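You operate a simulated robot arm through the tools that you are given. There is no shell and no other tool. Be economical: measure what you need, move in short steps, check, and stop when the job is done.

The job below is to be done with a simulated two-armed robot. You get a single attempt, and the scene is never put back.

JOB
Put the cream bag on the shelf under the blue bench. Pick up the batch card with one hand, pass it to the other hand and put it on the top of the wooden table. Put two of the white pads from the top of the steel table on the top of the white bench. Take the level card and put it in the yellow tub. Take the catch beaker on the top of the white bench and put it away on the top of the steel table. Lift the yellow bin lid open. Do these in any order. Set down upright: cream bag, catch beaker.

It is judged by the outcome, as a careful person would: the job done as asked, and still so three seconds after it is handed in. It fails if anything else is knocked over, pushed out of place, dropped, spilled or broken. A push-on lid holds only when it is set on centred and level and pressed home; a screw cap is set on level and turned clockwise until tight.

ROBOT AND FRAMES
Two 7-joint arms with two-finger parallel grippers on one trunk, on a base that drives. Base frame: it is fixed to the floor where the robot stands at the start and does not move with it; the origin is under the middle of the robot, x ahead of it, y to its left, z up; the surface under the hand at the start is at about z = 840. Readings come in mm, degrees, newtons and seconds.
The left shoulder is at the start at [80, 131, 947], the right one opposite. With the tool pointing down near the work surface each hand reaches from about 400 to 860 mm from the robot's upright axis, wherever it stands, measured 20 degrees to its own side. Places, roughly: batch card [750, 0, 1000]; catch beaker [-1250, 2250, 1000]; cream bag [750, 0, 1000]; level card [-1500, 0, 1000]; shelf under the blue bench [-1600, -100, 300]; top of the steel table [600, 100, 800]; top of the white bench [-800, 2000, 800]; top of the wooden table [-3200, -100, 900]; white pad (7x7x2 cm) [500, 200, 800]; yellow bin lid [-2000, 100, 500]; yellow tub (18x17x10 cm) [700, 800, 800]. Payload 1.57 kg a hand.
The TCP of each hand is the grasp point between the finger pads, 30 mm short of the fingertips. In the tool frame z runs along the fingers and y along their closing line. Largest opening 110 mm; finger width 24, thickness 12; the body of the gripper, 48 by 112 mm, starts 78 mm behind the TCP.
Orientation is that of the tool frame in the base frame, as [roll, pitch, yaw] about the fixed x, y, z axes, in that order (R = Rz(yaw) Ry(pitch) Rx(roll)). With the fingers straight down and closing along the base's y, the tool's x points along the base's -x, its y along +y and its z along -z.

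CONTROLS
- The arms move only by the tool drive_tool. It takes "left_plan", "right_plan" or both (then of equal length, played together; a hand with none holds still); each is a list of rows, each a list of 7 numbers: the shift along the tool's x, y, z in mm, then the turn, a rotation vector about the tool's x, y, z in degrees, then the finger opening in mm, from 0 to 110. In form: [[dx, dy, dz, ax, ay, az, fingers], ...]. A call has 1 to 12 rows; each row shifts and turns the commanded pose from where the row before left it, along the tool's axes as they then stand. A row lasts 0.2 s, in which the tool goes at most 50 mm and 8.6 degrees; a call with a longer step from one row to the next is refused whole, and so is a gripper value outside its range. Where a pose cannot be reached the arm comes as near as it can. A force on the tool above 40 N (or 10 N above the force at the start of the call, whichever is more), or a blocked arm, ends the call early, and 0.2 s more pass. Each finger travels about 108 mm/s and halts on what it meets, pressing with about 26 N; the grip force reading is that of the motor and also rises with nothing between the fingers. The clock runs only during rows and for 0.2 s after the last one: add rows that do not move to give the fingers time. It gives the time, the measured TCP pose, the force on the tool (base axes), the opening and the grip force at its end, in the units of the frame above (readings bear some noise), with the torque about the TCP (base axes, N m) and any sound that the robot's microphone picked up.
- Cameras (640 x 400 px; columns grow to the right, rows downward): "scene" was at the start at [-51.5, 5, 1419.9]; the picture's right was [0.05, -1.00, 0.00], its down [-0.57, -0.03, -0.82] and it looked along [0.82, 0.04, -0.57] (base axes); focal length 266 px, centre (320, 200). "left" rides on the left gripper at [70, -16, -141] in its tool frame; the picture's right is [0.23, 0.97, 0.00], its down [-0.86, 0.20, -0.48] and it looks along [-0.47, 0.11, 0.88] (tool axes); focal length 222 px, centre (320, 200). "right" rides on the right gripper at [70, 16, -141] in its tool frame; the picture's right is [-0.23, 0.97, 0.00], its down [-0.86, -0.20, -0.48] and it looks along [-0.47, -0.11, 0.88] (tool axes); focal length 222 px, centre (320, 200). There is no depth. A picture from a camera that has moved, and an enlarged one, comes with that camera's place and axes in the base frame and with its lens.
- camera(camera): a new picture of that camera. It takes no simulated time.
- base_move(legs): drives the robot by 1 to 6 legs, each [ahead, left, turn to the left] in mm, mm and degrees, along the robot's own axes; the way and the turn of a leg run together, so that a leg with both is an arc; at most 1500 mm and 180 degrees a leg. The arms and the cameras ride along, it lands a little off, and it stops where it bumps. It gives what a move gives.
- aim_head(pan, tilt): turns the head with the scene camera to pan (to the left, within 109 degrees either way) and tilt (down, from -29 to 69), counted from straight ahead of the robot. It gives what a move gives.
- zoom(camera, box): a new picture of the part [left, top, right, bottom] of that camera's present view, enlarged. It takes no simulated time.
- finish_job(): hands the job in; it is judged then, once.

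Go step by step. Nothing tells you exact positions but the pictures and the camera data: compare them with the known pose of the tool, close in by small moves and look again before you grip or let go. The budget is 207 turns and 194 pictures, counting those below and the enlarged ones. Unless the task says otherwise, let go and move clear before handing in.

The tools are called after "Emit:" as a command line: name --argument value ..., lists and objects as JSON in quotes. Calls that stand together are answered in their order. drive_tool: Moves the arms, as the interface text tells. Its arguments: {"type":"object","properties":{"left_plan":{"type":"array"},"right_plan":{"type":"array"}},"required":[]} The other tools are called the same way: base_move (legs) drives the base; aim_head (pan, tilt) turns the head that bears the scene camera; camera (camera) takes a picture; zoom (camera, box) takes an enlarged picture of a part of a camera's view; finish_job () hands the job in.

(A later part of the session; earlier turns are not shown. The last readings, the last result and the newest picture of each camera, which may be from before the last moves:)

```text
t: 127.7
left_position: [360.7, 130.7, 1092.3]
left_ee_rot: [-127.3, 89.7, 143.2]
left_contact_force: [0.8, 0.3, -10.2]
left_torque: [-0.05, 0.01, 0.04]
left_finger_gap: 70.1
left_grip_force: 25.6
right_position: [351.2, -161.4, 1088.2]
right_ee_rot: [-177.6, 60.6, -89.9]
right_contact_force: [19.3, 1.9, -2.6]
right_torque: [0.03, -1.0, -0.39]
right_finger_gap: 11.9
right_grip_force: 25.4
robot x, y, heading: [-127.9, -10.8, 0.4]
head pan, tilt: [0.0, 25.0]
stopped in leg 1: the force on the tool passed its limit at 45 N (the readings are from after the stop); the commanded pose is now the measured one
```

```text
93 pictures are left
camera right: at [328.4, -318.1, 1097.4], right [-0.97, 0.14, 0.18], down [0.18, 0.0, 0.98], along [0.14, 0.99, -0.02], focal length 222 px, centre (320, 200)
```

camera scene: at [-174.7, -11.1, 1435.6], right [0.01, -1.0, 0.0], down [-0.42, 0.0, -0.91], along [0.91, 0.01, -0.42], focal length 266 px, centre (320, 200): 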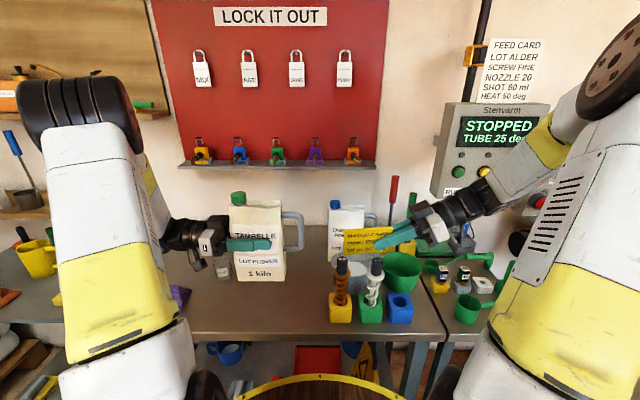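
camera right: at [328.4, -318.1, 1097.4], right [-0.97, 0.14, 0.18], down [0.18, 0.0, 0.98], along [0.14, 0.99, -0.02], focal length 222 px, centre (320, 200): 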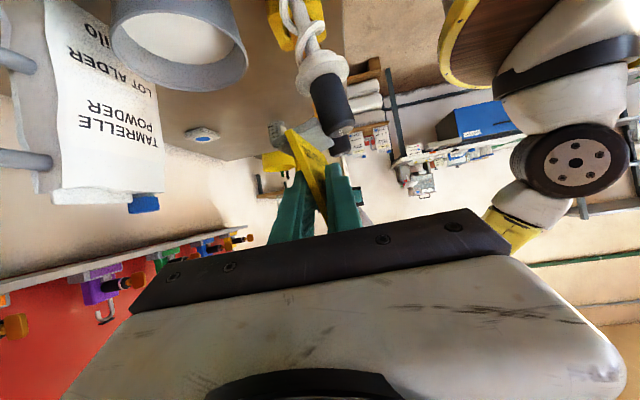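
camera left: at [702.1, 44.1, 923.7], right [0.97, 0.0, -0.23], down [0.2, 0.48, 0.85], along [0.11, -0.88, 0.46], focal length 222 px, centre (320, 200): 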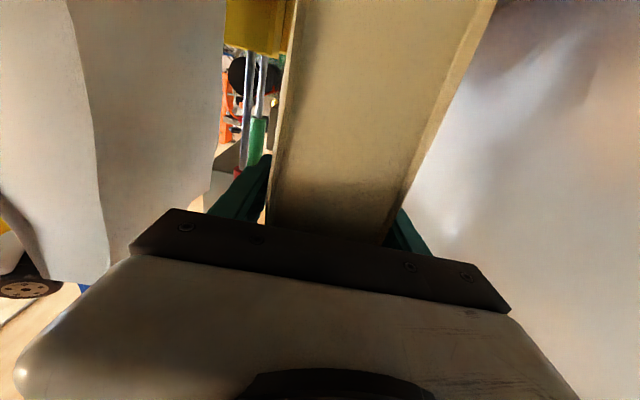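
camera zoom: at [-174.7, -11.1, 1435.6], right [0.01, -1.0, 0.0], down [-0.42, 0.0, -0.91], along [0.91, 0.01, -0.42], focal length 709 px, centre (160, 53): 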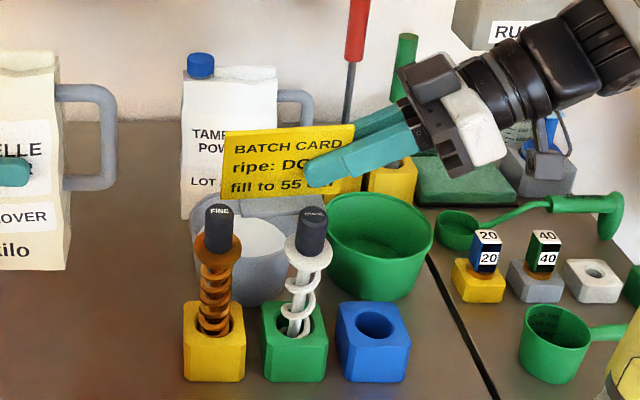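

The card's foot caught on a black knob of the feed screws. Ease forward, lift the right hand, and re-inspect.

Emit:
drive_tool --right_plan '[[0, -15, 0, 0, 0, 0, 0], [-26, 0, -15, 0, 0, 0, 0], [-39, 0, -22, 0, 0, 0, 0], [-39, 0, -22, 0, 0, 0, 0], [0, 0, 0, 0, 0, 0, 0], [0, 0, 0, 0, 0, 0, 0]]'

Emit:
zoom --camera "scene" --box '[310, 150, 450, 330]'

Emit:
camera --camera "right"

```text
t: 129.1
left_position: [359.1, 130.4, 1093.7]
left_ee_rot: [-121.5, 89.9, 148.7]
left_contact_force: [0.4, -0.6, -10.3]
left_torque: [-0.04, 0.01, 0.03]
left_finger_gap: 69.8
left_grip_force: 26.1
right_position: [361.5, -164.5, 1209.0]
right_ee_rot: [-178.1, 60.7, -90.0]
right_contact_force: [-0.8, 0.6, -0.2]
right_torque: [-0.03, -0.02, -0.02]
right_finger_gap: 5.4
right_grip_force: 25.4
robot x, y, heading: [-130.9, -15.6, 0.3]
head pan, tilt: [0.0, 25.0]
```

```text
2.22 times, centred on (380, 240) of scene
camera zoom: at [-175.9, -11.2, 1435.6], right [0.01, -1.0, 0.0], down [-0.42, 0.0, -0.91], along [0.91, 0.01, -0.42], focal length 591 px, centre (187, 111)
```

zoom: 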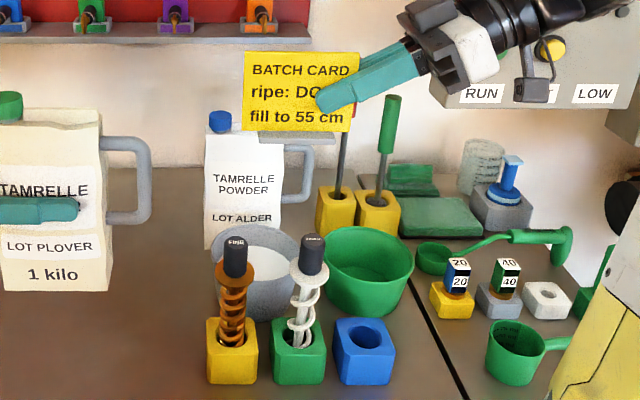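

```text
91 pictures are left
camera right: at [339.8, -319.8, 1216.9], right [-0.97, 0.14, 0.18], down [0.18, 0.0, 0.98], along [0.14, 0.99, -0.02], focal length 222 px, centre (320, 200)
```

right: 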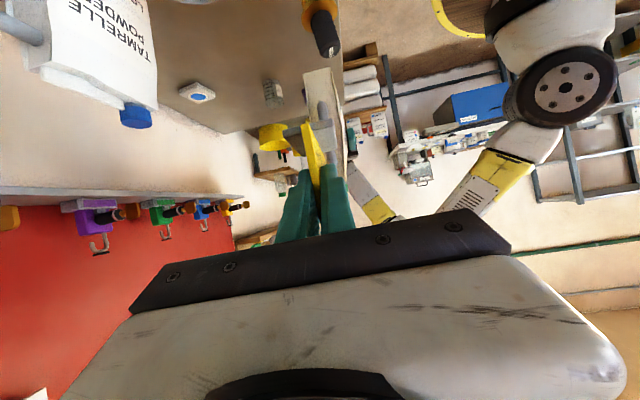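

Card re-settled in the grip and the screws still stand in their sockets. Continue backing up and turn.

Emit:
base_move --legs '[[-500, 0, 0], [0, 0, 178]]'

Emit:
camera --camera "scene"

```text
t: 139.2
left_position: [-1124.5, -119.0, 1094.8]
left_ee_rot: [-121.5, 89.8, -35.8]
left_contact_force: [0.6, 0.0, -10.2]
left_torque: [0.09, -0.02, 0.0]
left_finger_gap: 69.8
left_grip_force: 25.4
right_position: [-1103.6, 173.0, 1207.8]
right_ee_rot: [-178.2, 60.7, 85.5]
right_contact_force: [1.3, -0.5, -0.3]
right_torque: [0.01, -0.03, 0.01]
right_finger_gap: 5.1
right_grip_force: 25.8
robot x, y, heading: [-629.1, -16.8, 175.8]
head pan, tilt: [0.0, 25.0]
```

```text
90 pictures are left
camera scene: at [-578.1, -18.8, 1435.6], right [0.07, 1.0, 0.0], down [0.42, -0.03, -0.91], along [-0.9, 0.06, -0.42], focal length 266 px, centre (320, 200)
```

scene: 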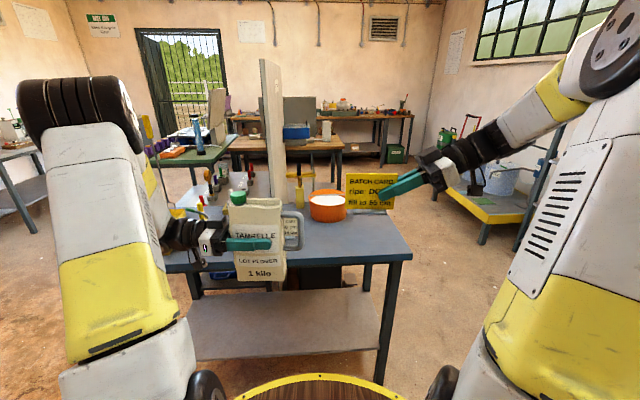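

The blue bench is ahead (front edge ≈ x −1350). Look lower at its shelf.

Emit:
aim_head --pan 0 --tilt 45

Emit:
camera --camera "scene"

Emit:
zoom --camera "scene" --box '[130, 60, 450, 310]'

```text
t: 140.0
left_position: [-1124.9, -119.6, 1094.2]
left_ee_rot: [-124.3, 89.8, -38.6]
left_contact_force: [0.6, -0.4, -10.9]
left_torque: [0.02, -0.03, 0.0]
left_finger_gap: 70.1
left_grip_force: 25.8
right_position: [-1103.6, 173.2, 1209.9]
right_ee_rot: [-178.1, 60.7, 85.5]
right_contact_force: [1.0, 0.1, 0.4]
right_torque: [0.04, 0.0, 0.01]
right_finger_gap: 5.1
right_grip_force: 25.4
robot x, y, heading: [-623.6, -14.9, 176.0]
head pan, tilt: [0.0, 45.0]
```

```text
89 pictures are left
camera scene: at [-567.3, -19.6, 1405.1], right [0.07, 1.0, 0.0], down [0.7, -0.05, -0.71], along [-0.71, 0.05, -0.71], focal length 266 px, centre (320, 200)
```

scene: 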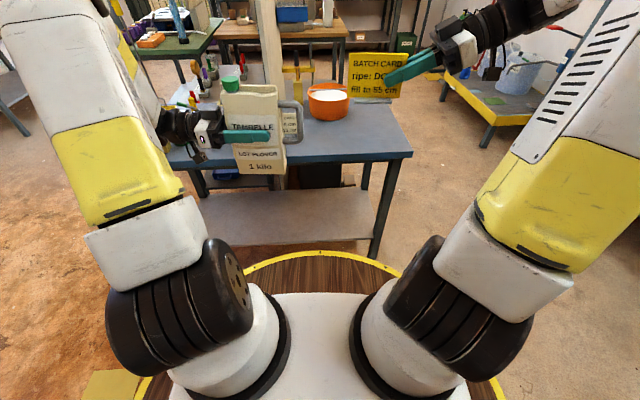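

```text
1.60 times, centred on (290, 185) of scene
camera zoom: at [-567.3, -19.6, 1405.1], right [0.07, 1.0, 0.0], down [0.7, -0.05, -0.71], along [-0.71, 0.05, -0.71], focal length 426 px, centre (368, 224)
```

zoom: 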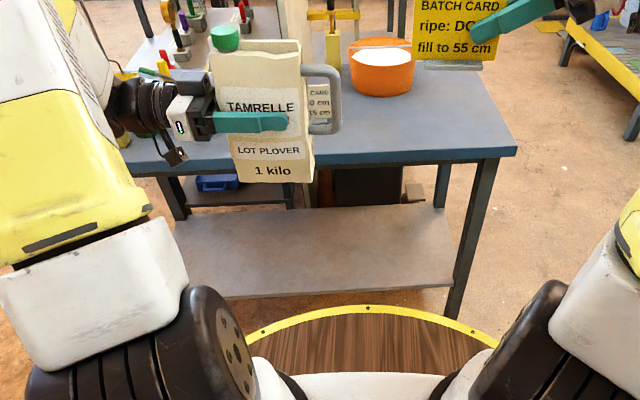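

The shelf looks empty (z≈300–350). I pull the bag in to ~395 mm ahead, drive closer, then lower it in front of the bench.

Emit:
drive_tool --left_plan '[[0, -35, 0, 0, 0, 0, 20], [0, -35, 0, 0, 0, 0, 20], [0, -30, 0, 0, 0, 0, 20], [0, 0, -30, 0, 0, 0, 20], [0, 0, 0, 0, 0, 0, 20]]' --right_plan '[[10, 30, -20, 0, 0, 0, 0], [10, 30, -20, 0, 0, 0, 0], [10, 20, -20, 0, 0, 0, 0], [0, 0, -20, 0, 0, 0, 0], [0, 0, 0, 0, 0, 0, 0]]'

Emit:
base_move --legs '[[230, 0, 4]]'

Emit:
camera --camera "scene"

```text
t: 141.2
left_position: [-1024.6, -156.2, 1095.0]
left_ee_rot: [-125.3, 89.8, -39.6]
left_contact_force: [0.2, -0.2, -10.6]
left_torque: [0.03, 0.0, -0.01]
left_finger_gap: 69.7
left_grip_force: 25.6
right_position: [-1014.0, 250.0, 1218.5]
right_ee_rot: [-178.0, 60.7, 85.6]
right_contact_force: [-0.2, -0.1, -0.3]
right_torque: [0.02, 0.0, 0.02]
right_finger_gap: 5.2
right_grip_force: 25.4
robot x, y, heading: [-625.0, -12.7, 175.9]
head pan, tilt: [0.0, 45.0]
```

```text
t: 142.9
left_position: [-1241.5, -178.3, 1094.8]
left_ee_rot: [-124.1, 89.8, -34.2]
left_contact_force: [0.4, 1.1, -10.5]
left_torque: [0.0, 0.03, 0.01]
left_finger_gap: 69.6
left_grip_force: 26.0
right_position: [-1259.0, 227.5, 1219.4]
right_ee_rot: [-178.0, 60.7, 89.8]
right_contact_force: [0.3, 0.4, -0.4]
right_torque: [0.01, 0.0, 0.03]
right_finger_gap: 5.0
right_grip_force: 25.8
robot x, y, heading: [-853.6, -8.7, -179.7]
head pan, tilt: [0.0, 45.0]
```

```text
87 pictures are left
camera scene: at [-794.3, -7.4, 1405.0], right [0.0, 1.0, 0.0], down [0.71, 0.0, -0.71], along [-0.71, 0.0, -0.71], focal length 266 px, centre (320, 200)
```

scene: 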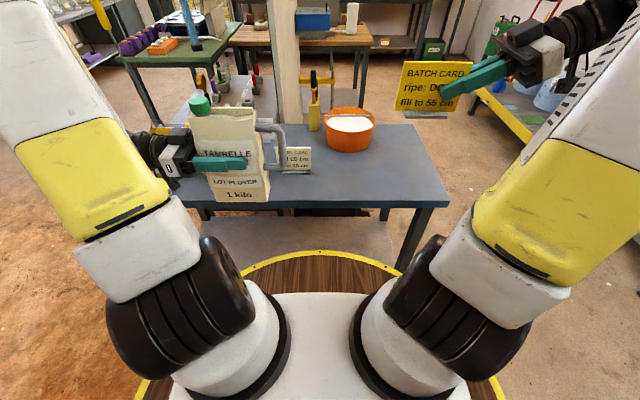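

Emit:
drive_tool --left_plan '[[40, 12, 0, 0, 0, 0, 20], [45, 0, 0, 0, 0, 0, 20], [45, 0, 0, 0, 0, 0, 20], [45, 0, 0, 0, 0, 0, 20], [0, 0, 0, 0, 0, 0, 20]]'

Emit:
camera --camera "scene"

Emit:
camera --camera "left"

```text
t: 144.1
left_position: [-1252.3, -179.0, 922.0]
left_ee_rot: [-134.4, 89.8, -44.5]
left_contact_force: [0.0, 0.0, -10.1]
left_torque: [0.05, -0.03, -0.01]
left_finger_gap: 69.6
left_grip_force: 26.3
right_position: [-1260.0, 228.0, 1219.0]
right_ee_rot: [-178.2, 60.6, 89.9]
right_contact_force: [-0.3, -0.7, 0.1]
right_torque: [0.01, 0.0, 0.01]
right_finger_gap: 5.3
right_grip_force: 24.9
robot x, y, heading: [-852.9, -8.9, -179.8]
head pan, tilt: [0.0, 45.0]
```

```text
86 pictures are left
camera scene: at [-794.4, -7.4, 1405.0], right [0.0, 1.0, 0.0], down [0.71, 0.0, -0.71], along [-0.71, 0.0, -0.71], focal length 266 px, centre (320, 200)
```

scene: 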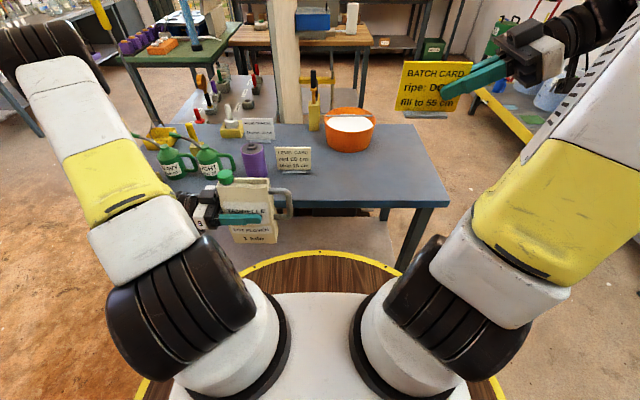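

```text
85 pictures are left
camera left: at [-1237.2, -319.2, 853.2], right [-0.97, 0.0, -0.23], down [-0.2, -0.48, 0.86], along [-0.11, 0.88, 0.46], focal length 222 px, centre (320, 200)
```

left: 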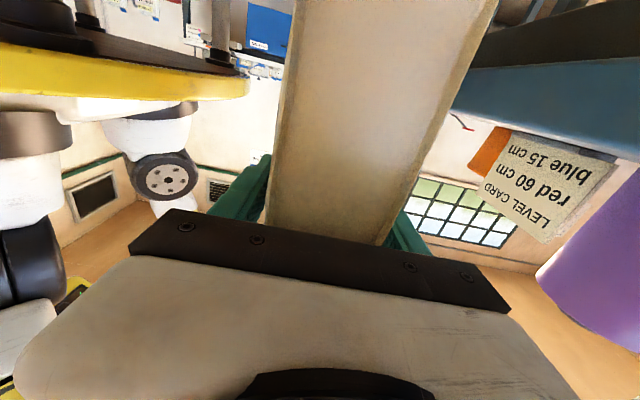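

Emit:
drive_tool --left_plan '[[45, 0, 0, 0, 0, 0, 20], [45, 0, 0, 0, 0, 0, 20], [45, 0, 0, 0, 0, 0, 20], [45, 0, 0, 0, 0, 0, 20], [45, 0, 0, 0, 0, 0, 20], [0, 0, 0, 0, 0, 0, 20]]'

Emit:
camera --camera "scene"

Emit:
camera --camera "left"

```text
t: 145.5
left_position: [-1250.2, -178.7, 696.0]
left_ee_rot: [-128.0, 89.9, -38.1]
left_contact_force: [0.0, -0.2, -10.4]
left_torque: [0.07, -0.02, -0.03]
left_finger_gap: 69.7
left_grip_force: 25.8
right_position: [-1258.7, 228.9, 1219.7]
right_ee_rot: [-177.9, 60.8, 89.7]
right_contact_force: [0.0, 0.6, -0.9]
right_torque: [0.01, -0.03, 0.02]
right_finger_gap: 5.0
right_grip_force: 25.4
robot x, y, heading: [-849.8, -10.2, -180.0]
head pan, tilt: [0.0, 45.0]
```

```text
84 pictures are left
camera scene: at [-794.4, -7.4, 1405.0], right [0.0, 1.0, 0.0], down [0.71, 0.0, -0.71], along [-0.71, 0.0, -0.71], focal length 266 px, centre (320, 200)
```

scene: 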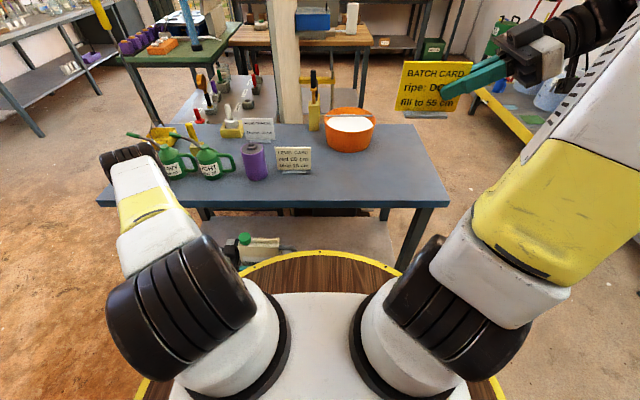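

```text
83 pictures are left
camera left: at [-1235.2, -319.9, 626.7], right [-0.97, 0.0, -0.23], down [-0.2, -0.48, 0.86], along [-0.11, 0.88, 0.46], focal length 222 px, centre (320, 200)
```

left: 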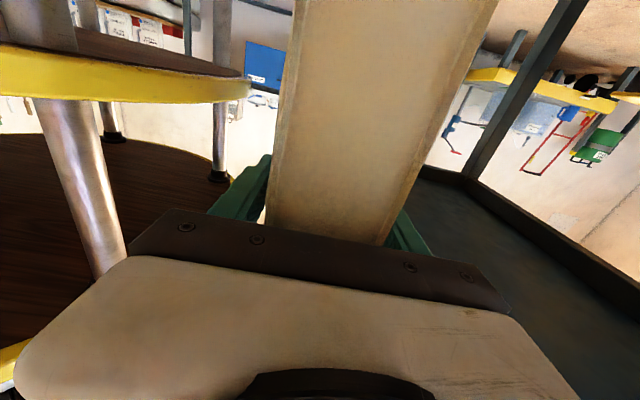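

The elbow would meet the green cans on the bench if I drive in like this. I back off, extend the bag forward and swing the hand to point straight ahead.

Emit:
base_move --legs '[[-380, 0, 0]]'

Emit:
drive_tool --left_plan '[[0, 40, 0, 0, 0, 0, 20], [0, 40, 0, 0, 0, 0, 20], [0, 40, 0, 0, 0, 0, 20], [0, 40, 0, 0, 0, 0, 20], [0, 40, 0, 0, 0, 0, 20], [0, 0, 0, -8, 0, 0, 20], [0, 0, 0, -8, 0, 0, 20], [0, 0, 0, -8, 0, 0, 20], [0, 0, 0, -8, 0, 0, 20], [0, 0, 0, -8, 0, 0, 20], [0, 0, 0, 0, 0, 0, 20]]'

Emit:
camera --camera "scene"

```text
t: 147.9
left_position: [-871.3, -179.6, 695.9]
left_ee_rot: [-128.4, 89.8, -38.5]
left_contact_force: [-0.4, 0.7, -10.5]
left_torque: [0.05, 0.03, 0.02]
left_finger_gap: 69.9
left_grip_force: 26.4
right_position: [-881.4, 228.5, 1219.0]
right_ee_rot: [-178.0, 60.7, 89.9]
right_contact_force: [-0.8, 0.1, -1.0]
right_torque: [0.05, -0.02, 0.0]
right_finger_gap: 5.2
right_grip_force: 25.4
robot x, y, heading: [-474.0, -7.6, -179.9]
head pan, tilt: [0.0, 45.0]
```

```text
t: 150.3
left_position: [-1072.9, -179.2, 694.1]
left_ee_rot: [-169.6, 89.7, -39.5]
left_contact_force: [-1.3, -0.4, -9.7]
left_torque: [0.03, 0.06, -0.01]
left_finger_gap: 69.9
left_grip_force: 25.8
right_position: [-881.4, 228.8, 1218.3]
right_ee_rot: [-178.1, 60.6, 90.0]
right_contact_force: [0.2, 0.6, -0.2]
right_torque: [0.01, 0.02, -0.02]
right_finger_gap: 5.2
right_grip_force: 25.2
robot x, y, heading: [-469.0, -8.9, -179.7]
head pan, tilt: [0.0, 45.0]
```

```text
82 pictures are left
camera scene: at [-415.9, -6.2, 1405.0], right [0.0, 1.0, 0.0], down [0.71, 0.0, -0.71], along [-0.71, 0.0, -0.71], focal length 266 px, centre (320, 200)
```

scene: 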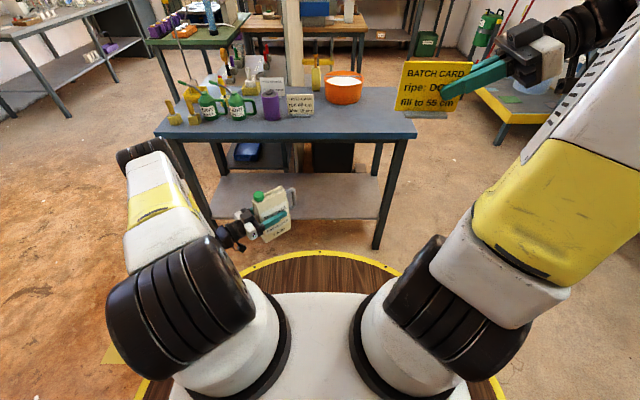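

Emit:
drive_tool --left_plan '[[31, 0, 0, -8.3, 0, 0, 20], [31, 0, 0, -8.3, 0, 0, 20], [31, 0, 0, -8.3, 0, 0, 20], [31, 0, 0, -8.3, 0, 0, 20], [31, 0, 0, -8.3, 0, 0, 20], [31, 0, 0, -8.3, 0, 0, 20], [0, 0, 0, 0, 0, 0, 20]]'

Emit:
camera --camera "scene"

Emit:
camera --camera "left"

```text
t: 151.9
left_position: [-1078.3, -190.2, 527.1]
left_ee_rot: [150.7, 89.7, -29.4]
left_contact_force: [0.2, -0.7, -10.3]
left_torque: [0.02, 0.08, -0.01]
left_finger_gap: 70.0
left_grip_force: 26.3
left hand out of reach, approached as far as the arm can: row 6
right_position: [-881.4, 228.6, 1219.8]
right_ee_rot: [-178.1, 60.7, 89.9]
right_contact_force: [0.2, -0.5, -0.9]
right_torque: [0.03, 0.03, -0.03]
right_finger_gap: 5.3
right_grip_force: 25.5
robot x, y, heading: [-479.2, -4.1, -179.8]
head pan, tilt: [0.0, 45.0]
```

```text
81 pictures are left
camera scene: at [-415.8, -6.3, 1405.0], right [0.0, 1.0, 0.0], down [0.71, 0.0, -0.71], along [-0.71, 0.0, -0.71], focal length 266 px, centre (320, 200)
```

scene: 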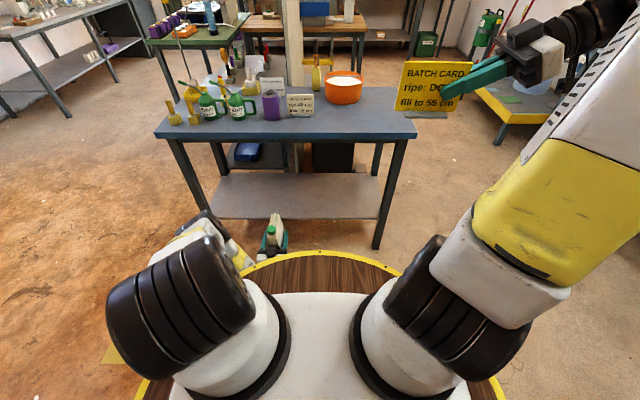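

```text
80 pictures are left
camera left: at [-938.0, -173.4, 458.3], right [0.0, -0.97, -0.23], down [0.48, -0.2, 0.86], along [-0.88, -0.11, 0.46], focal length 222 px, centre (320, 200)
```

left: 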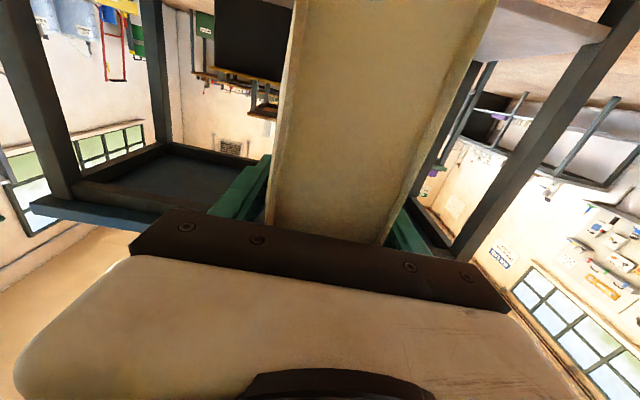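

Hand now points forward with the bag ahead at bottom z≈409. Drive in under the bench.

Emit:
base_move --legs '[[370, 0, 0]]'

Emit:
camera --camera "left"

Emit:
camera --camera "scene"

```text
t: 154.3
left_position: [-1451.2, -191.3, 527.5]
left_ee_rot: [149.3, 89.9, -30.9]
left_contact_force: [0.0, -0.1, -9.2]
left_torque: [0.02, 0.06, 0.02]
left_finger_gap: 69.9
left_grip_force: 26.1
right_position: [-1253.7, 227.3, 1219.0]
right_ee_rot: [-178.1, 60.7, 90.0]
right_contact_force: [-0.9, 0.7, -0.3]
right_torque: [0.05, -0.02, -0.03]
right_finger_gap: 5.2
right_grip_force: 26.1
robot x, y, heading: [-845.5, -6.1, -179.7]
head pan, tilt: [0.0, 45.0]
```

```text
79 pictures are left
camera left: at [-1310.8, -174.7, 458.3], right [0.0, -0.97, -0.23], down [0.47, -0.2, 0.86], along [-0.88, -0.1, 0.46], focal length 222 px, centre (320, 200)
```

left: 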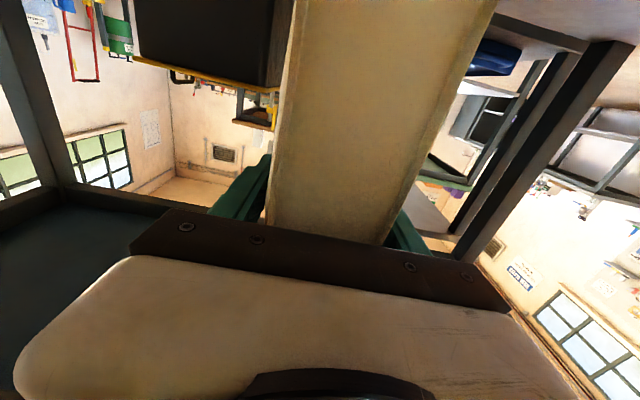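

```text
78 pictures are left
camera scene: at [-788.6, -7.7, 1405.0], right [0.0, 1.0, 0.0], down [0.71, 0.0, -0.71], along [-0.71, 0.0, -0.71], focal length 266 px, centre (320, 200)
```

scene: 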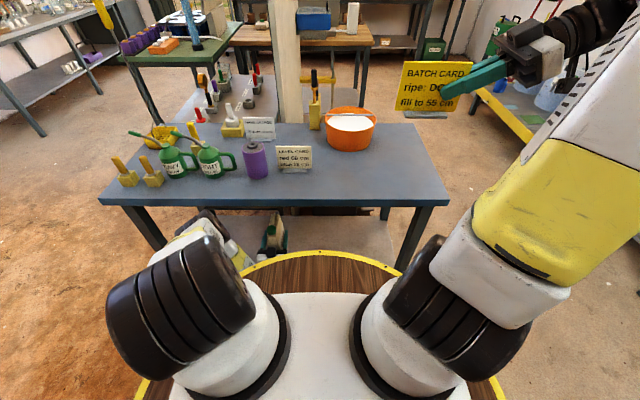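

Emit:
drive_tool --left_plan '[[20, 0, 0, 0, 0, 0, 20], [20, 0, 0, 0, 0, 0, 20], [5, 0, 0, 0, 0, 0, 20], [0, 0, 0, 0, 0, 0, 20]]'

Emit:
camera --camera "left"

```text
t: 155.3
left_position: [-1451.4, -190.8, 516.8]
left_ee_rot: [149.2, 89.9, -31.0]
left_contact_force: [0.1, 0.2, -11.2]
left_torque: [0.02, 0.05, 0.0]
left_finger_gap: 70.1
left_grip_force: 26.0
left hand out of reach, approached as far as the arm can: row 1, 2, 3
right_position: [-1254.1, 226.6, 1219.7]
right_ee_rot: [-178.1, 60.7, 89.9]
right_contact_force: [-0.1, 0.8, 0.4]
right_torque: [0.03, -0.01, 0.02]
right_finger_gap: 5.0
right_grip_force: 25.4
robot x, y, heading: [-845.8, -7.1, -179.7]
head pan, tilt: [0.0, 45.0]
```

```text
77 pictures are left
camera left: at [-1310.8, -174.3, 448.2], right [0.0, -0.97, -0.23], down [0.47, -0.2, 0.86], along [-0.88, -0.1, 0.46], focal length 222 px, centre (320, 200)
```

left: 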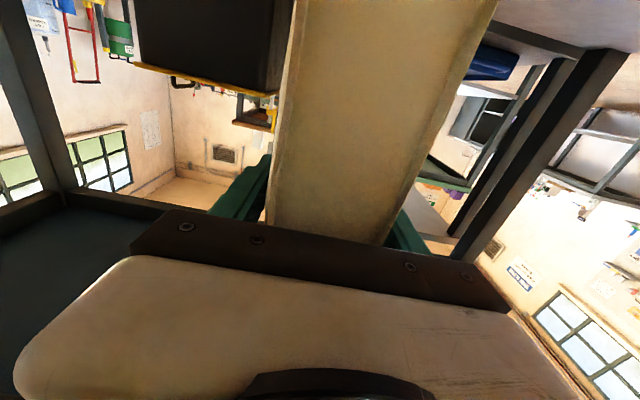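

Downward reach is limited here; try extending forward while lowering.

Emit:
drive_tool --left_plan '[[0, 0, 25, 0, 0, 0, 20], [10, 0, 25, 0, 0, 0, 20], [15, 0, 25, 0, 0, 0, 20], [15, 0, 0, 0, 0, 0, 20], [0, 0, 0, 0, 0, 0, 20]]'

```text
t: 156.5
left_position: [-1485.8, -190.3, 514.5]
left_ee_rot: [149.8, 89.7, -30.4]
left_contact_force: [0.2, 0.0, -9.6]
left_torque: [0.01, 0.03, 0.02]
left_finger_gap: 70.2
left_grip_force: 26.3
left hand out of reach, approached as far as the arm can: row 2, 3, 4
right_position: [-1254.2, 227.0, 1219.0]
right_ee_rot: [-178.1, 60.7, 90.0]
right_contact_force: [0.7, -0.1, -0.1]
right_torque: [-0.02, -0.02, 0.01]
right_finger_gap: 5.4
right_grip_force: 25.4
robot x, y, heading: [-847.7, -11.2, -179.9]
head pan, tilt: [0.0, 45.0]
```

Back out to free space and test whether another lateral position reaches lower.

Emit:
base_move --legs '[[-400, 0, 0]]'

Emit:
drive_tool --left_plan '[[0, 40, 0, 0, 0, 0, 20], [0, 40, 0, 0, 0, 0, 20], [0, 30, 0, 0, 0, 0, 20], [15, 0, 0, 0, 0, 0, 20], [15, 0, 0, 0, 0, 0, 20], [15, 0, 0, 0, 0, 0, 20], [15, 0, 0, 0, 0, 0, 20], [0, 0, 0, 0, 0, 0, 20]]'

Emit:
camera --camera "scene"

```text
t: 159.0
left_position: [-1085.3, -191.8, 514.7]
left_ee_rot: [146.7, 89.9, -33.5]
left_contact_force: [-0.7, 0.5, -10.4]
left_torque: [-0.02, 0.07, 0.0]
left_finger_gap: 70.0
left_grip_force: 26.9
right_position: [-856.6, 228.3, 1219.4]
right_ee_rot: [-178.1, 60.7, 90.0]
right_contact_force: [-0.1, 0.2, -0.3]
right_torque: [-0.01, 0.0, 0.0]
right_finger_gap: 5.0
right_grip_force: 25.2
robot x, y, heading: [-448.2, -7.2, -179.5]
head pan, tilt: [0.0, 45.0]
```

```text
t: 160.8
left_position: [-1089.0, -303.9, 505.3]
left_ee_rot: [152.6, 89.9, -27.4]
left_contact_force: [-0.3, 0.5, -10.8]
left_torque: [0.0, 0.07, -0.03]
left_finger_gap: 69.8
left_grip_force: 25.9
left hand out of reach, approached as far as the arm can: row 4, 5, 6, 7
right_position: [-855.5, 227.6, 1219.4]
right_ee_rot: [-178.1, 60.7, 90.0]
right_contact_force: [0.5, -0.7, -0.4]
right_torque: [0.06, 0.01, -0.02]
right_finger_gap: 5.2
right_grip_force: 25.9
robot x, y, heading: [-442.8, -5.8, -179.5]
head pan, tilt: [0.0, 45.0]
```

```text
76 pictures are left
camera scene: at [-390.0, -5.6, 1405.0], right [-0.01, 1.0, 0.0], down [0.71, 0.0, -0.71], along [-0.71, 0.0, -0.71], focal length 266 px, centre (320, 200)
```

scene: 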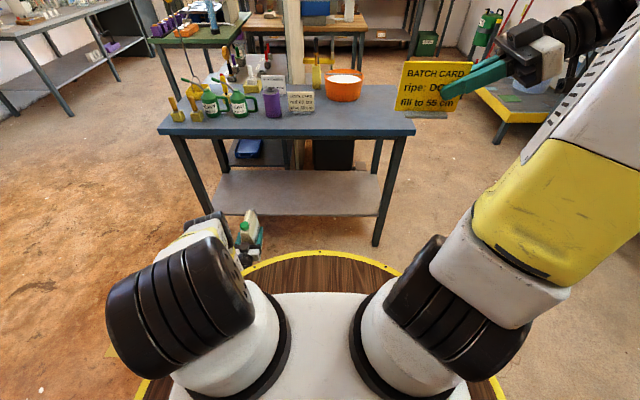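

Emit:
drive_tool --left_plan '[[-15, 0, 30, 0, 0, 0, 20], [0, 0, 40, 0, 0, 0, 20], [0, 0, 40, 0, 0, 0, 20], [0, 0, 0, 0, 0, 0, 20]]'

Emit:
drive_tool --left_plan '[[20, 0, 0, 0, 0, 0, 20], [20, 0, 0, 0, 0, 0, 20], [20, 0, 0, 0, 0, 0, 20], [0, 0, 0, 0, 0, 0, 20]]'

```text
t: 161.8
left_position: [-1170.7, -302.2, 523.4]
left_ee_rot: [154.9, 89.7, -25.1]
left_contact_force: [-0.9, 0.6, -10.8]
left_torque: [0.01, 0.05, -0.06]
left_finger_gap: 70.0
left_grip_force: 26.0
left hand out of reach, approached as far as the arm can: row 3
right_position: [-856.6, 228.3, 1220.4]
right_ee_rot: [-178.1, 60.7, 90.0]
right_contact_force: [0.2, 0.1, 0.6]
right_torque: [0.01, 0.0, 0.01]
right_finger_gap: 5.1
right_grip_force: 25.6
robot x, y, heading: [-449.9, -4.6, -179.7]
head pan, tilt: [0.0, 45.0]
```

```text
t: 162.8
left_position: [-1170.4, -303.2, 523.6]
left_ee_rot: [152.0, 89.8, -28.1]
left_contact_force: [0.6, 0.8, -11.5]
left_torque: [0.02, 0.07, 0.04]
left_finger_gap: 70.0
left_grip_force: 26.4
left hand out of reach, approached as far as the arm can: row 1, 2, 3
right_position: [-856.2, 227.7, 1218.9]
right_ee_rot: [-178.1, 60.7, 90.0]
right_contact_force: [0.8, -0.2, -0.3]
right_torque: [0.0, 0.0, 0.01]
right_finger_gap: 5.4
right_grip_force: 25.2
robot x, y, heading: [-450.9, -7.7, -179.7]
head pan, tilt: [0.0, 45.0]
```

Wrist range limits this grasp. I'll park the bag on the blue bench's free front-right area and regrip it with the hand tilted downwards. First raise it.

Emit:
drive_tool --left_plan '[[-45, 0, -5, 0, 0, 0, 20], [-45, 0, -5, 0, 0, 0, 20], [-45, 0, -5, 0, 0, 0, 20], [-45, 0, -5, 0, 0, 0, 20], [-45, 0, 0, 0, 0, 0, 20], [-45, 0, 0, 0, 0, 0, 20], [-45, 0, 0, 0, 0, 0, 20], [-45, 0, 0, 0, 0, 0, 20], [-45, 0, 0, 0, 0, 0, 20], [-45, 0, 0, 0, 0, 0, 20], [-45, 0, 0, 0, 0, 0, 20], [0, 0, 0, 0, 0, 0, 20]]'

Emit:
base_move --legs '[[0, -420, 0]]'

Emit:
camera --camera "scene"

```text
t: 165.4
left_position: [-1148.3, -304.0, 1016.2]
left_ee_rot: [160.3, 89.7, -19.8]
left_contact_force: [-0.2, 0.9, -10.1]
left_torque: [-0.03, 0.05, -0.02]
left_finger_gap: 70.2
left_grip_force: 26.0
right_position: [-856.1, 227.2, 1218.4]
right_ee_rot: [-178.1, 60.6, 90.0]
right_contact_force: [1.1, 0.0, -0.1]
right_torque: [0.06, -0.02, 0.0]
right_finger_gap: 5.1
right_grip_force: 25.1
robot x, y, heading: [-445.0, -8.4, -179.8]
head pan, tilt: [0.0, 45.0]
```

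```text
t: 168.0
left_position: [-1152.3, 114.1, 1016.6]
left_ee_rot: [152.0, 89.9, -28.3]
left_contact_force: [-0.5, -0.8, -10.5]
left_torque: [0.03, 0.07, 0.03]
left_finger_gap: 69.9
left_grip_force: 26.1
right_position: [-857.5, 644.3, 1219.4]
right_ee_rot: [-178.2, 60.7, 89.8]
right_contact_force: [0.7, -0.4, -0.4]
right_torque: [0.02, -0.01, 0.02]
right_finger_gap: 5.4
right_grip_force: 24.9
robot x, y, heading: [-448.5, 411.0, -179.9]
head pan, tilt: [0.0, 45.0]
```

```text
75 pictures are left
camera scene: at [-391.8, 408.6, 1405.0], right [0.0, 1.0, 0.0], down [0.71, 0.0, -0.71], along [-0.71, 0.0, -0.71], focal length 266 px, centre (320, 200)
```

scene: 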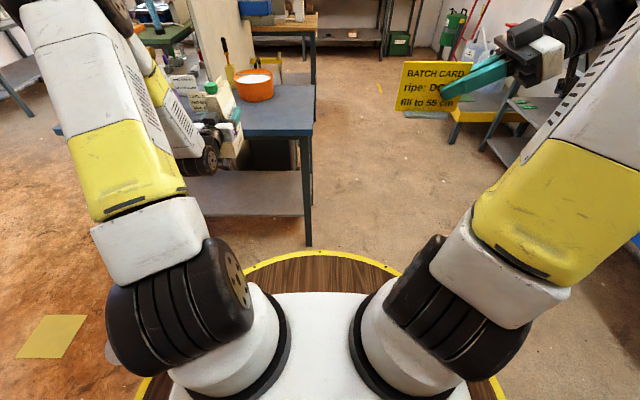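

Emit:
base_move --legs '[[0, -86, 0], [277, 0, 0]]'

Emit:
camera --camera "scene"

Emit:
camera --camera "left"

```text
t: 170.6
left_position: [-1429.5, 198.5, 1017.0]
left_ee_rot: [155.2, 89.7, -24.9]
left_contact_force: [0.3, -0.3, -10.6]
left_torque: [-0.01, 0.06, 0.01]
left_finger_gap: 70.1
left_grip_force: 25.6
right_position: [-1136.4, 727.7, 1218.8]
right_ee_rot: [-177.9, 60.7, 89.9]
right_contact_force: [-0.3, 0.8, -0.2]
right_torque: [0.02, -0.03, 0.01]
right_finger_gap: 5.4
right_grip_force: 25.4
robot x, y, heading: [-727.6, 490.8, -179.8]
head pan, tilt: [0.0, 45.0]
```

```text
74 pictures are left
camera scene: at [-670.8, 493.6, 1405.0], right [0.0, 1.0, 0.0], down [0.71, 0.0, -0.71], along [-0.71, 0.0, -0.71], focal length 266 px, centre (320, 200)
```

scene: 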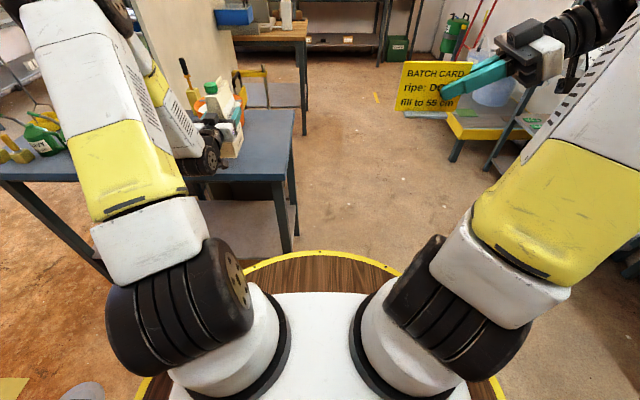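

```text
73 pictures are left
camera left: at [-1289.2, 214.7, 947.9], right [0.0, -0.97, -0.23], down [0.47, -0.2, 0.86], along [-0.88, -0.1, 0.46], focal length 222 px, centre (320, 200)
```

left: 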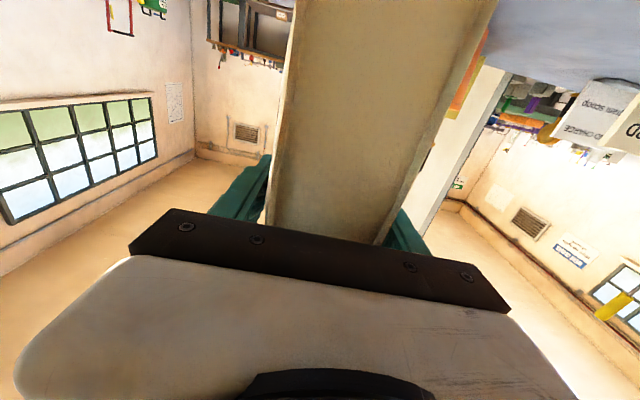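

Emit:
drive_tool --left_plan '[[25, 0, 0, 0, 0, 0, 20], [20, 0, 0, 0, 0, 0, 20], [3, 0, 0, 0, 0, 0, 20], [3, 0, 0, 0, 0, 0, 20], [3, 0, 0, 0, 0, 0, 20], [0, 0, 0, 0, 0, 0, 20]]'

```text
t: 172.0
left_position: [-1430.7, 198.9, 964.6]
left_ee_rot: [57.3, 89.9, -123.0]
left_contact_force: [-4.0, -2.5, 22.1]
left_torque: [0.44, 0.13, 0.01]
left_finger_gap: 69.9
left_grip_force: 25.7
right_position: [-1134.9, 729.4, 1219.4]
right_ee_rot: [-178.0, 60.6, 90.0]
right_contact_force: [0.2, -0.1, -0.8]
right_torque: [0.0, 0.01, 0.02]
right_finger_gap: 5.5
right_grip_force: 25.3
robot x, y, heading: [-729.3, 490.9, -179.6]
head pan, tilt: [0.0, 45.0]
```

Bag rests on the bench. Release and back away.

Emit:
drive_tool --left_plan '[[-1.5, 0, 0, 0, 0, 0, 72], [0, 0, 0, 0, 0, 0, 85], [0, 0, 0, 0, 0, 0, 100], [0, 0, 0, 0, 0, 0, 100], [0, 0, -30, 0, 0, 0, 100], [0, 0, -40, 0, 0, 0, 100], [0, 0, -45, 0, 0, 0, 100], [-40, 0, 0, 0, 0, 0, 100], [-40, 0, 0, 0, 0, 0, 100], [0, 0, 0, 0, 0, 0, 100]]'

Emit:
camera --camera "left"

Emit:
camera --camera "scene"

```text
t: 174.2
left_position: [-1314.2, 198.6, 1042.6]
left_ee_rot: [162.2, 89.8, -18.2]
left_contact_force: [0.1, 0.1, 0.1]
left_torque: [-0.01, -0.03, 0.03]
left_finger_gap: 99.9
left_grip_force: 0.1
right_position: [-1135.3, 728.4, 1219.5]
right_ee_rot: [-178.0, 60.7, 89.9]
right_contact_force: [0.3, -0.3, -1.2]
right_torque: [0.04, 0.01, -0.01]
right_finger_gap: 5.3
right_grip_force: 25.4
robot x, y, heading: [-726.6, 497.3, -180.0]
head pan, tilt: [0.0, 45.0]
```

```text
72 pictures are left
camera left: at [-1173.3, 214.9, 975.7], right [0.0, -0.97, -0.23], down [0.47, -0.2, 0.86], along [-0.88, -0.1, 0.46], focal length 222 px, centre (320, 200)
```

left: 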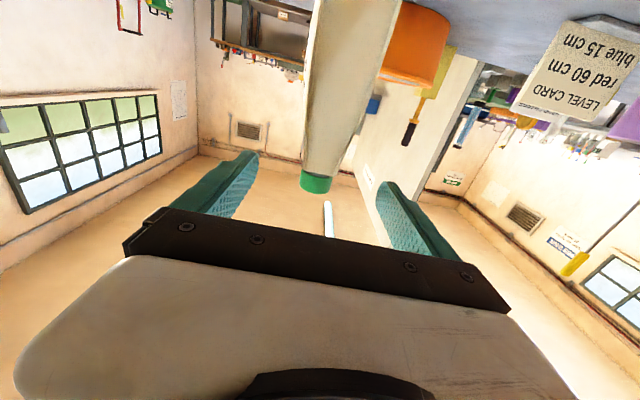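

```text
71 pictures are left
camera scene: at [-670.5, 493.7, 1405.0], right [0.0, 1.0, 0.0], down [0.71, 0.0, -0.71], along [-0.71, 0.0, -0.71], focal length 266 px, centre (320, 200)
```

scene: 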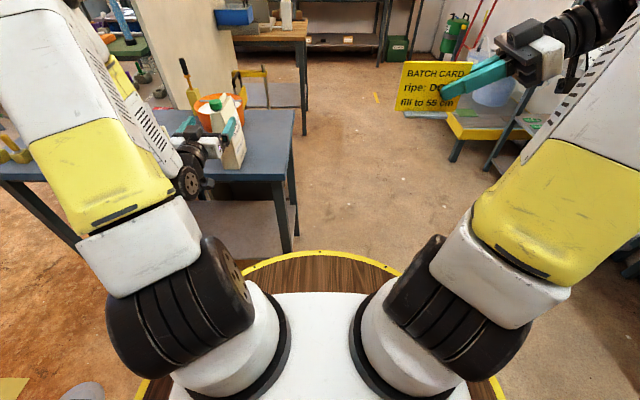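

Bag stands upright. Tilt the hand 32° down and regrip it.

Emit:
drive_tool --left_plan '[[0, 0, 0, 0, 8, 0, 100], [0, 0, 0, 0, 8, 0, 100], [0, 0, 0, 0, 8, 0, 100], [0, 0, 0, 0, 8, 0, 100], [7, 0, 10, 0, 0, 0, 100], [0, 0, 0, 0, 0, 0, 100]]'

Emit:
camera --camera "left"

```text
t: 175.6
left_position: [-1319.1, 198.8, 1032.5]
left_ee_rot: [179.8, 57.8, -0.3]
left_contact_force: [0.8, -0.6, -0.3]
left_torque: [0.01, 0.0, -0.04]
left_finger_gap: 99.9
left_grip_force: 0.1
right_position: [-1135.5, 729.3, 1220.0]
right_ee_rot: [-178.0, 60.6, 89.9]
right_contact_force: [-0.8, 0.9, -0.7]
right_torque: [0.02, 0.0, 0.0]
right_finger_gap: 5.3
right_grip_force: 25.8
robot x, y, heading: [-729.8, 492.8, -179.7]
head pan, tilt: [0.0, 45.0]
```

```text
70 pictures are left
camera left: at [-1164.0, 214.3, 1050.3], right [0.12, -0.97, -0.19], down [-0.05, -0.2, 0.98], along [-0.99, -0.1, -0.07], focal length 222 px, centre (320, 200)
```

left: 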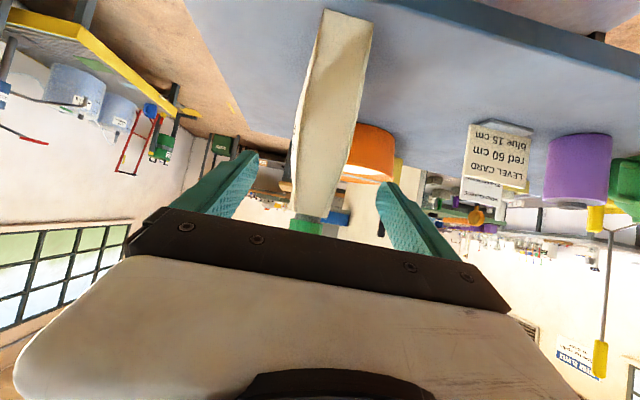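

Emit:
drive_tool --left_plan '[[0, 0, 38, 0, 0, 0, 100], [0, 0, 38, 0, 0, 0, 100], [0, 0, 34, 0, 0, 0, 100], [0, 0, 0, 0, 0, 0, 70], [0, 0, 0, 0, 0, 0, 45], [0, 0, 0, 0, 0, 0, 20], [0, 0, 0, 0, 0, 0, 20]]'

Emit:
camera --camera "left"

```text
t: 177.2
left_position: [-1412.8, 198.7, 972.9]
left_ee_rot: [179.7, 57.7, -0.4]
left_contact_force: [-1.2, 3.5, 0.2]
left_torque: [0.6, 0.43, -0.15]
left_finger_gap: 69.8
left_grip_force: 25.5
right_position: [-1136.1, 729.3, 1219.7]
right_ee_rot: [-177.9, 60.8, 89.7]
right_contact_force: [0.8, -0.1, -0.7]
right_torque: [0.06, 0.0, -0.04]
right_finger_gap: 5.3
right_grip_force: 25.5
robot x, y, heading: [-731.0, 491.3, -180.1]
head pan, tilt: [0.0, 45.0]
```

```text
69 pictures are left
camera left: at [-1257.1, 214.2, 990.9], right [0.12, -0.97, -0.19], down [-0.05, -0.2, 0.98], along [-0.99, -0.1, -0.07], focal length 222 px, centre (320, 200)
```

left: 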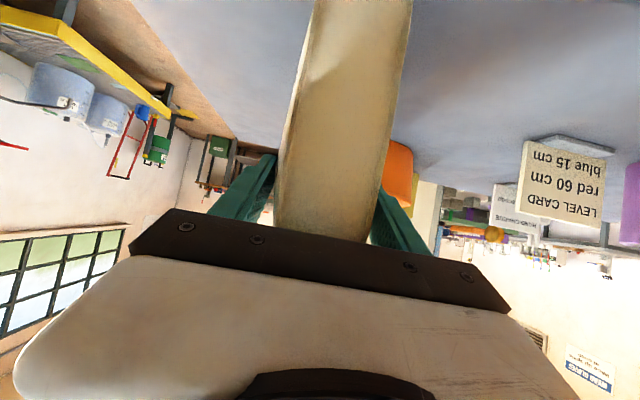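

Gripped. Lift and check.

Emit:
drive_tool --left_plan '[[-10, 0, -6.2, 0, 0, 0, 20], [-25, 0, -16, 0, 0, 0, 20], [-25, 0, -16, 0, 0, 0, 20], [0, 0, 0, 0, 0, 0, 20]]'

Emit:
camera --camera "left"

Emit:
zoom --camera "scene" --box '[140, 60, 300, 220]'

```text
t: 178.2
left_position: [-1413.2, 197.3, 1046.0]
left_ee_rot: [179.9, 57.7, -0.4]
left_contact_force: [-0.6, -0.2, -10.2]
left_torque: [0.03, -0.11, 0.0]
left_finger_gap: 69.8
left_grip_force: 25.9
right_position: [-1136.1, 728.4, 1219.3]
right_ee_rot: [-178.0, 60.7, 89.9]
right_contact_force: [-1.2, 1.0, -0.3]
right_torque: [0.02, 0.0, 0.01]
right_finger_gap: 5.3
right_grip_force: 25.4
robot x, y, heading: [-728.4, 493.6, -179.7]
head pan, tilt: [0.0, 45.0]
```

```text
68 pictures are left
camera left: at [-1256.3, 213.7, 1062.6], right [0.12, -0.97, -0.19], down [-0.05, -0.2, 0.98], along [-0.99, -0.1, -0.08], focal length 222 px, centre (320, 200)
```

left: 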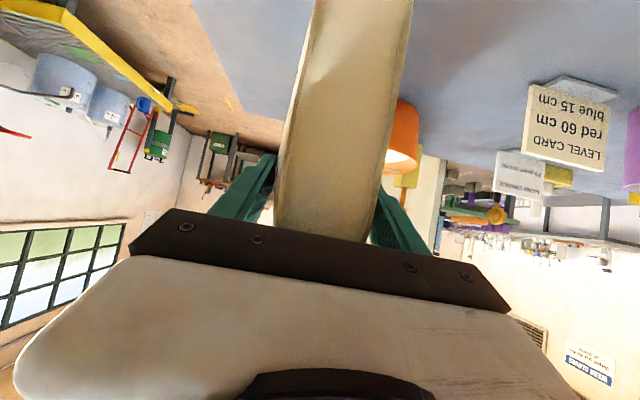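

```text
2.50 times, centred on (220, 140) of scene
camera zoom: at [-670.8, 493.6, 1405.0], right [0.0, 1.0, 0.0], down [0.71, 0.0, -0.71], along [-0.71, 0.0, -0.71], focal length 665 px, centre (570, 350)
```

zoom: 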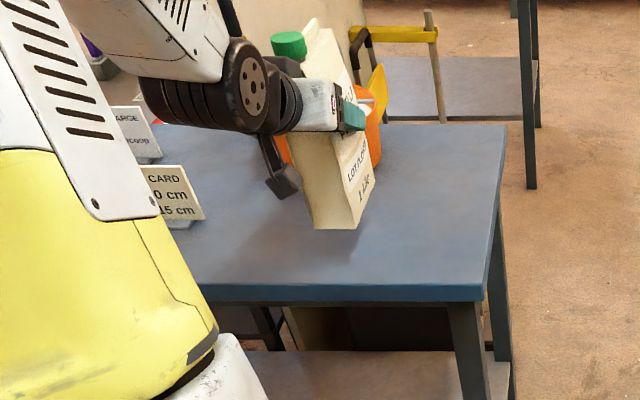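

Held upright. Back off, shift toward the bench middle, and lower.

Emit:
base_move --legs '[[-320, 0, 0], [0, 230, 0]]'

Emit:
drive_tool --left_plan '[[38, 0, 23.9, 0, 0, 0, 20], [38, 0, 23.9, 0, 0, 0, 20], [38, 0, 23.9, 0, 0, 0, 20], [38, 0, 23.9, 0, 0, 0, 20], [38, 0, 23.9, 0, 0, 0, 20], [38, 0, 23.9, 0, 0, 0, 20], [38, 0, 23.9, 0, 0, 0, 20], [38, 0, 23.9, 0, 0, 0, 20], [38, 0, 23.9, 0, 0, 0, 20], [38, 0, 23.9, 0, 0, 0, 20], [38, 0, 23.9, 0, 0, 0, 20], [38, 0, 23.9, 0, 0, 0, 20]]'

Emit:
camera --camera "scene"

Emit:
camera --camera "left"

```text
t: 181.6
left_position: [-1097.5, -30.7, 1044.2]
left_ee_rot: [179.8, 57.6, -0.3]
left_contact_force: [0.9, -0.7, -11.0]
left_torque: [0.04, -0.13, -0.01]
left_finger_gap: 69.8
left_grip_force: 26.0
right_position: [-822.2, 499.8, 1219.9]
right_ee_rot: [-178.0, 60.7, 89.9]
right_contact_force: [-1.0, -0.5, -0.1]
right_torque: [0.03, -0.01, 0.01]
right_finger_gap: 5.3
right_grip_force: 25.8
robot x, y, heading: [-416.3, 261.3, -179.8]
head pan, tilt: [0.0, 45.0]
```

```text
t: 184.2
left_position: [-1097.2, -30.7, 505.3]
left_ee_rot: [179.6, 57.8, -0.4]
left_contact_force: [-0.8, 0.4, -9.3]
left_torque: [0.02, -0.14, -0.03]
left_finger_gap: 70.0
left_grip_force: 25.9
right_position: [-821.8, 501.0, 1219.0]
right_ee_rot: [-178.1, 60.7, 89.9]
right_contact_force: [0.6, 0.3, -0.3]
right_torque: [0.01, 0.04, -0.02]
right_finger_gap: 5.0
right_grip_force: 25.5
robot x, y, heading: [-415.7, 268.7, -179.7]
head pan, tilt: [0.0, 45.0]
```

```text
66 pictures are left
camera scene: at [-356.1, 266.0, 1405.0], right [0.0, 1.0, 0.0], down [0.71, 0.0, -0.71], along [-0.71, 0.0, -0.71], focal length 266 px, centre (320, 200)
```

scene: 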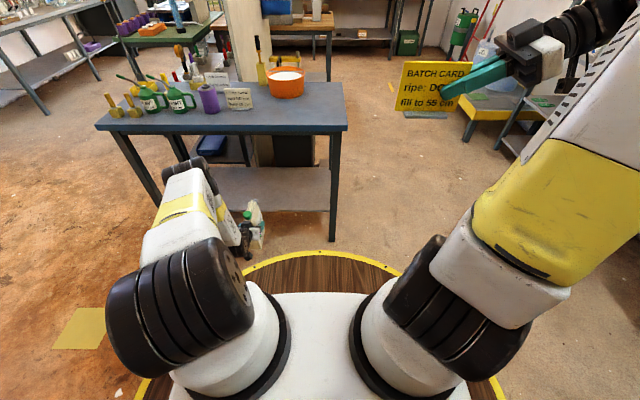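

```text
65 pictures are left
camera left: at [-941.4, -14.5, 523.0], right [0.12, -0.97, -0.19], down [-0.05, -0.2, 0.98], along [-0.99, -0.11, -0.07], focal length 222 px, centre (320, 200)
```

left: 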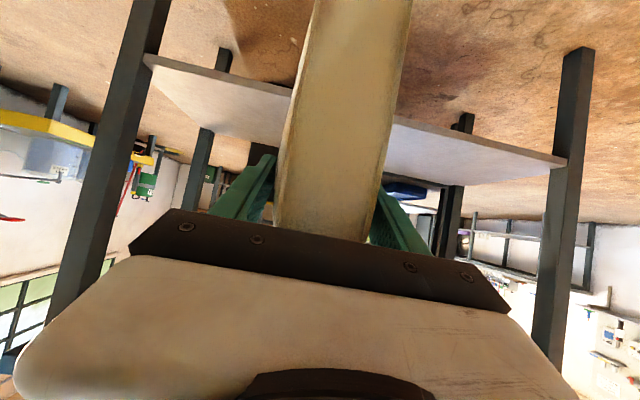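

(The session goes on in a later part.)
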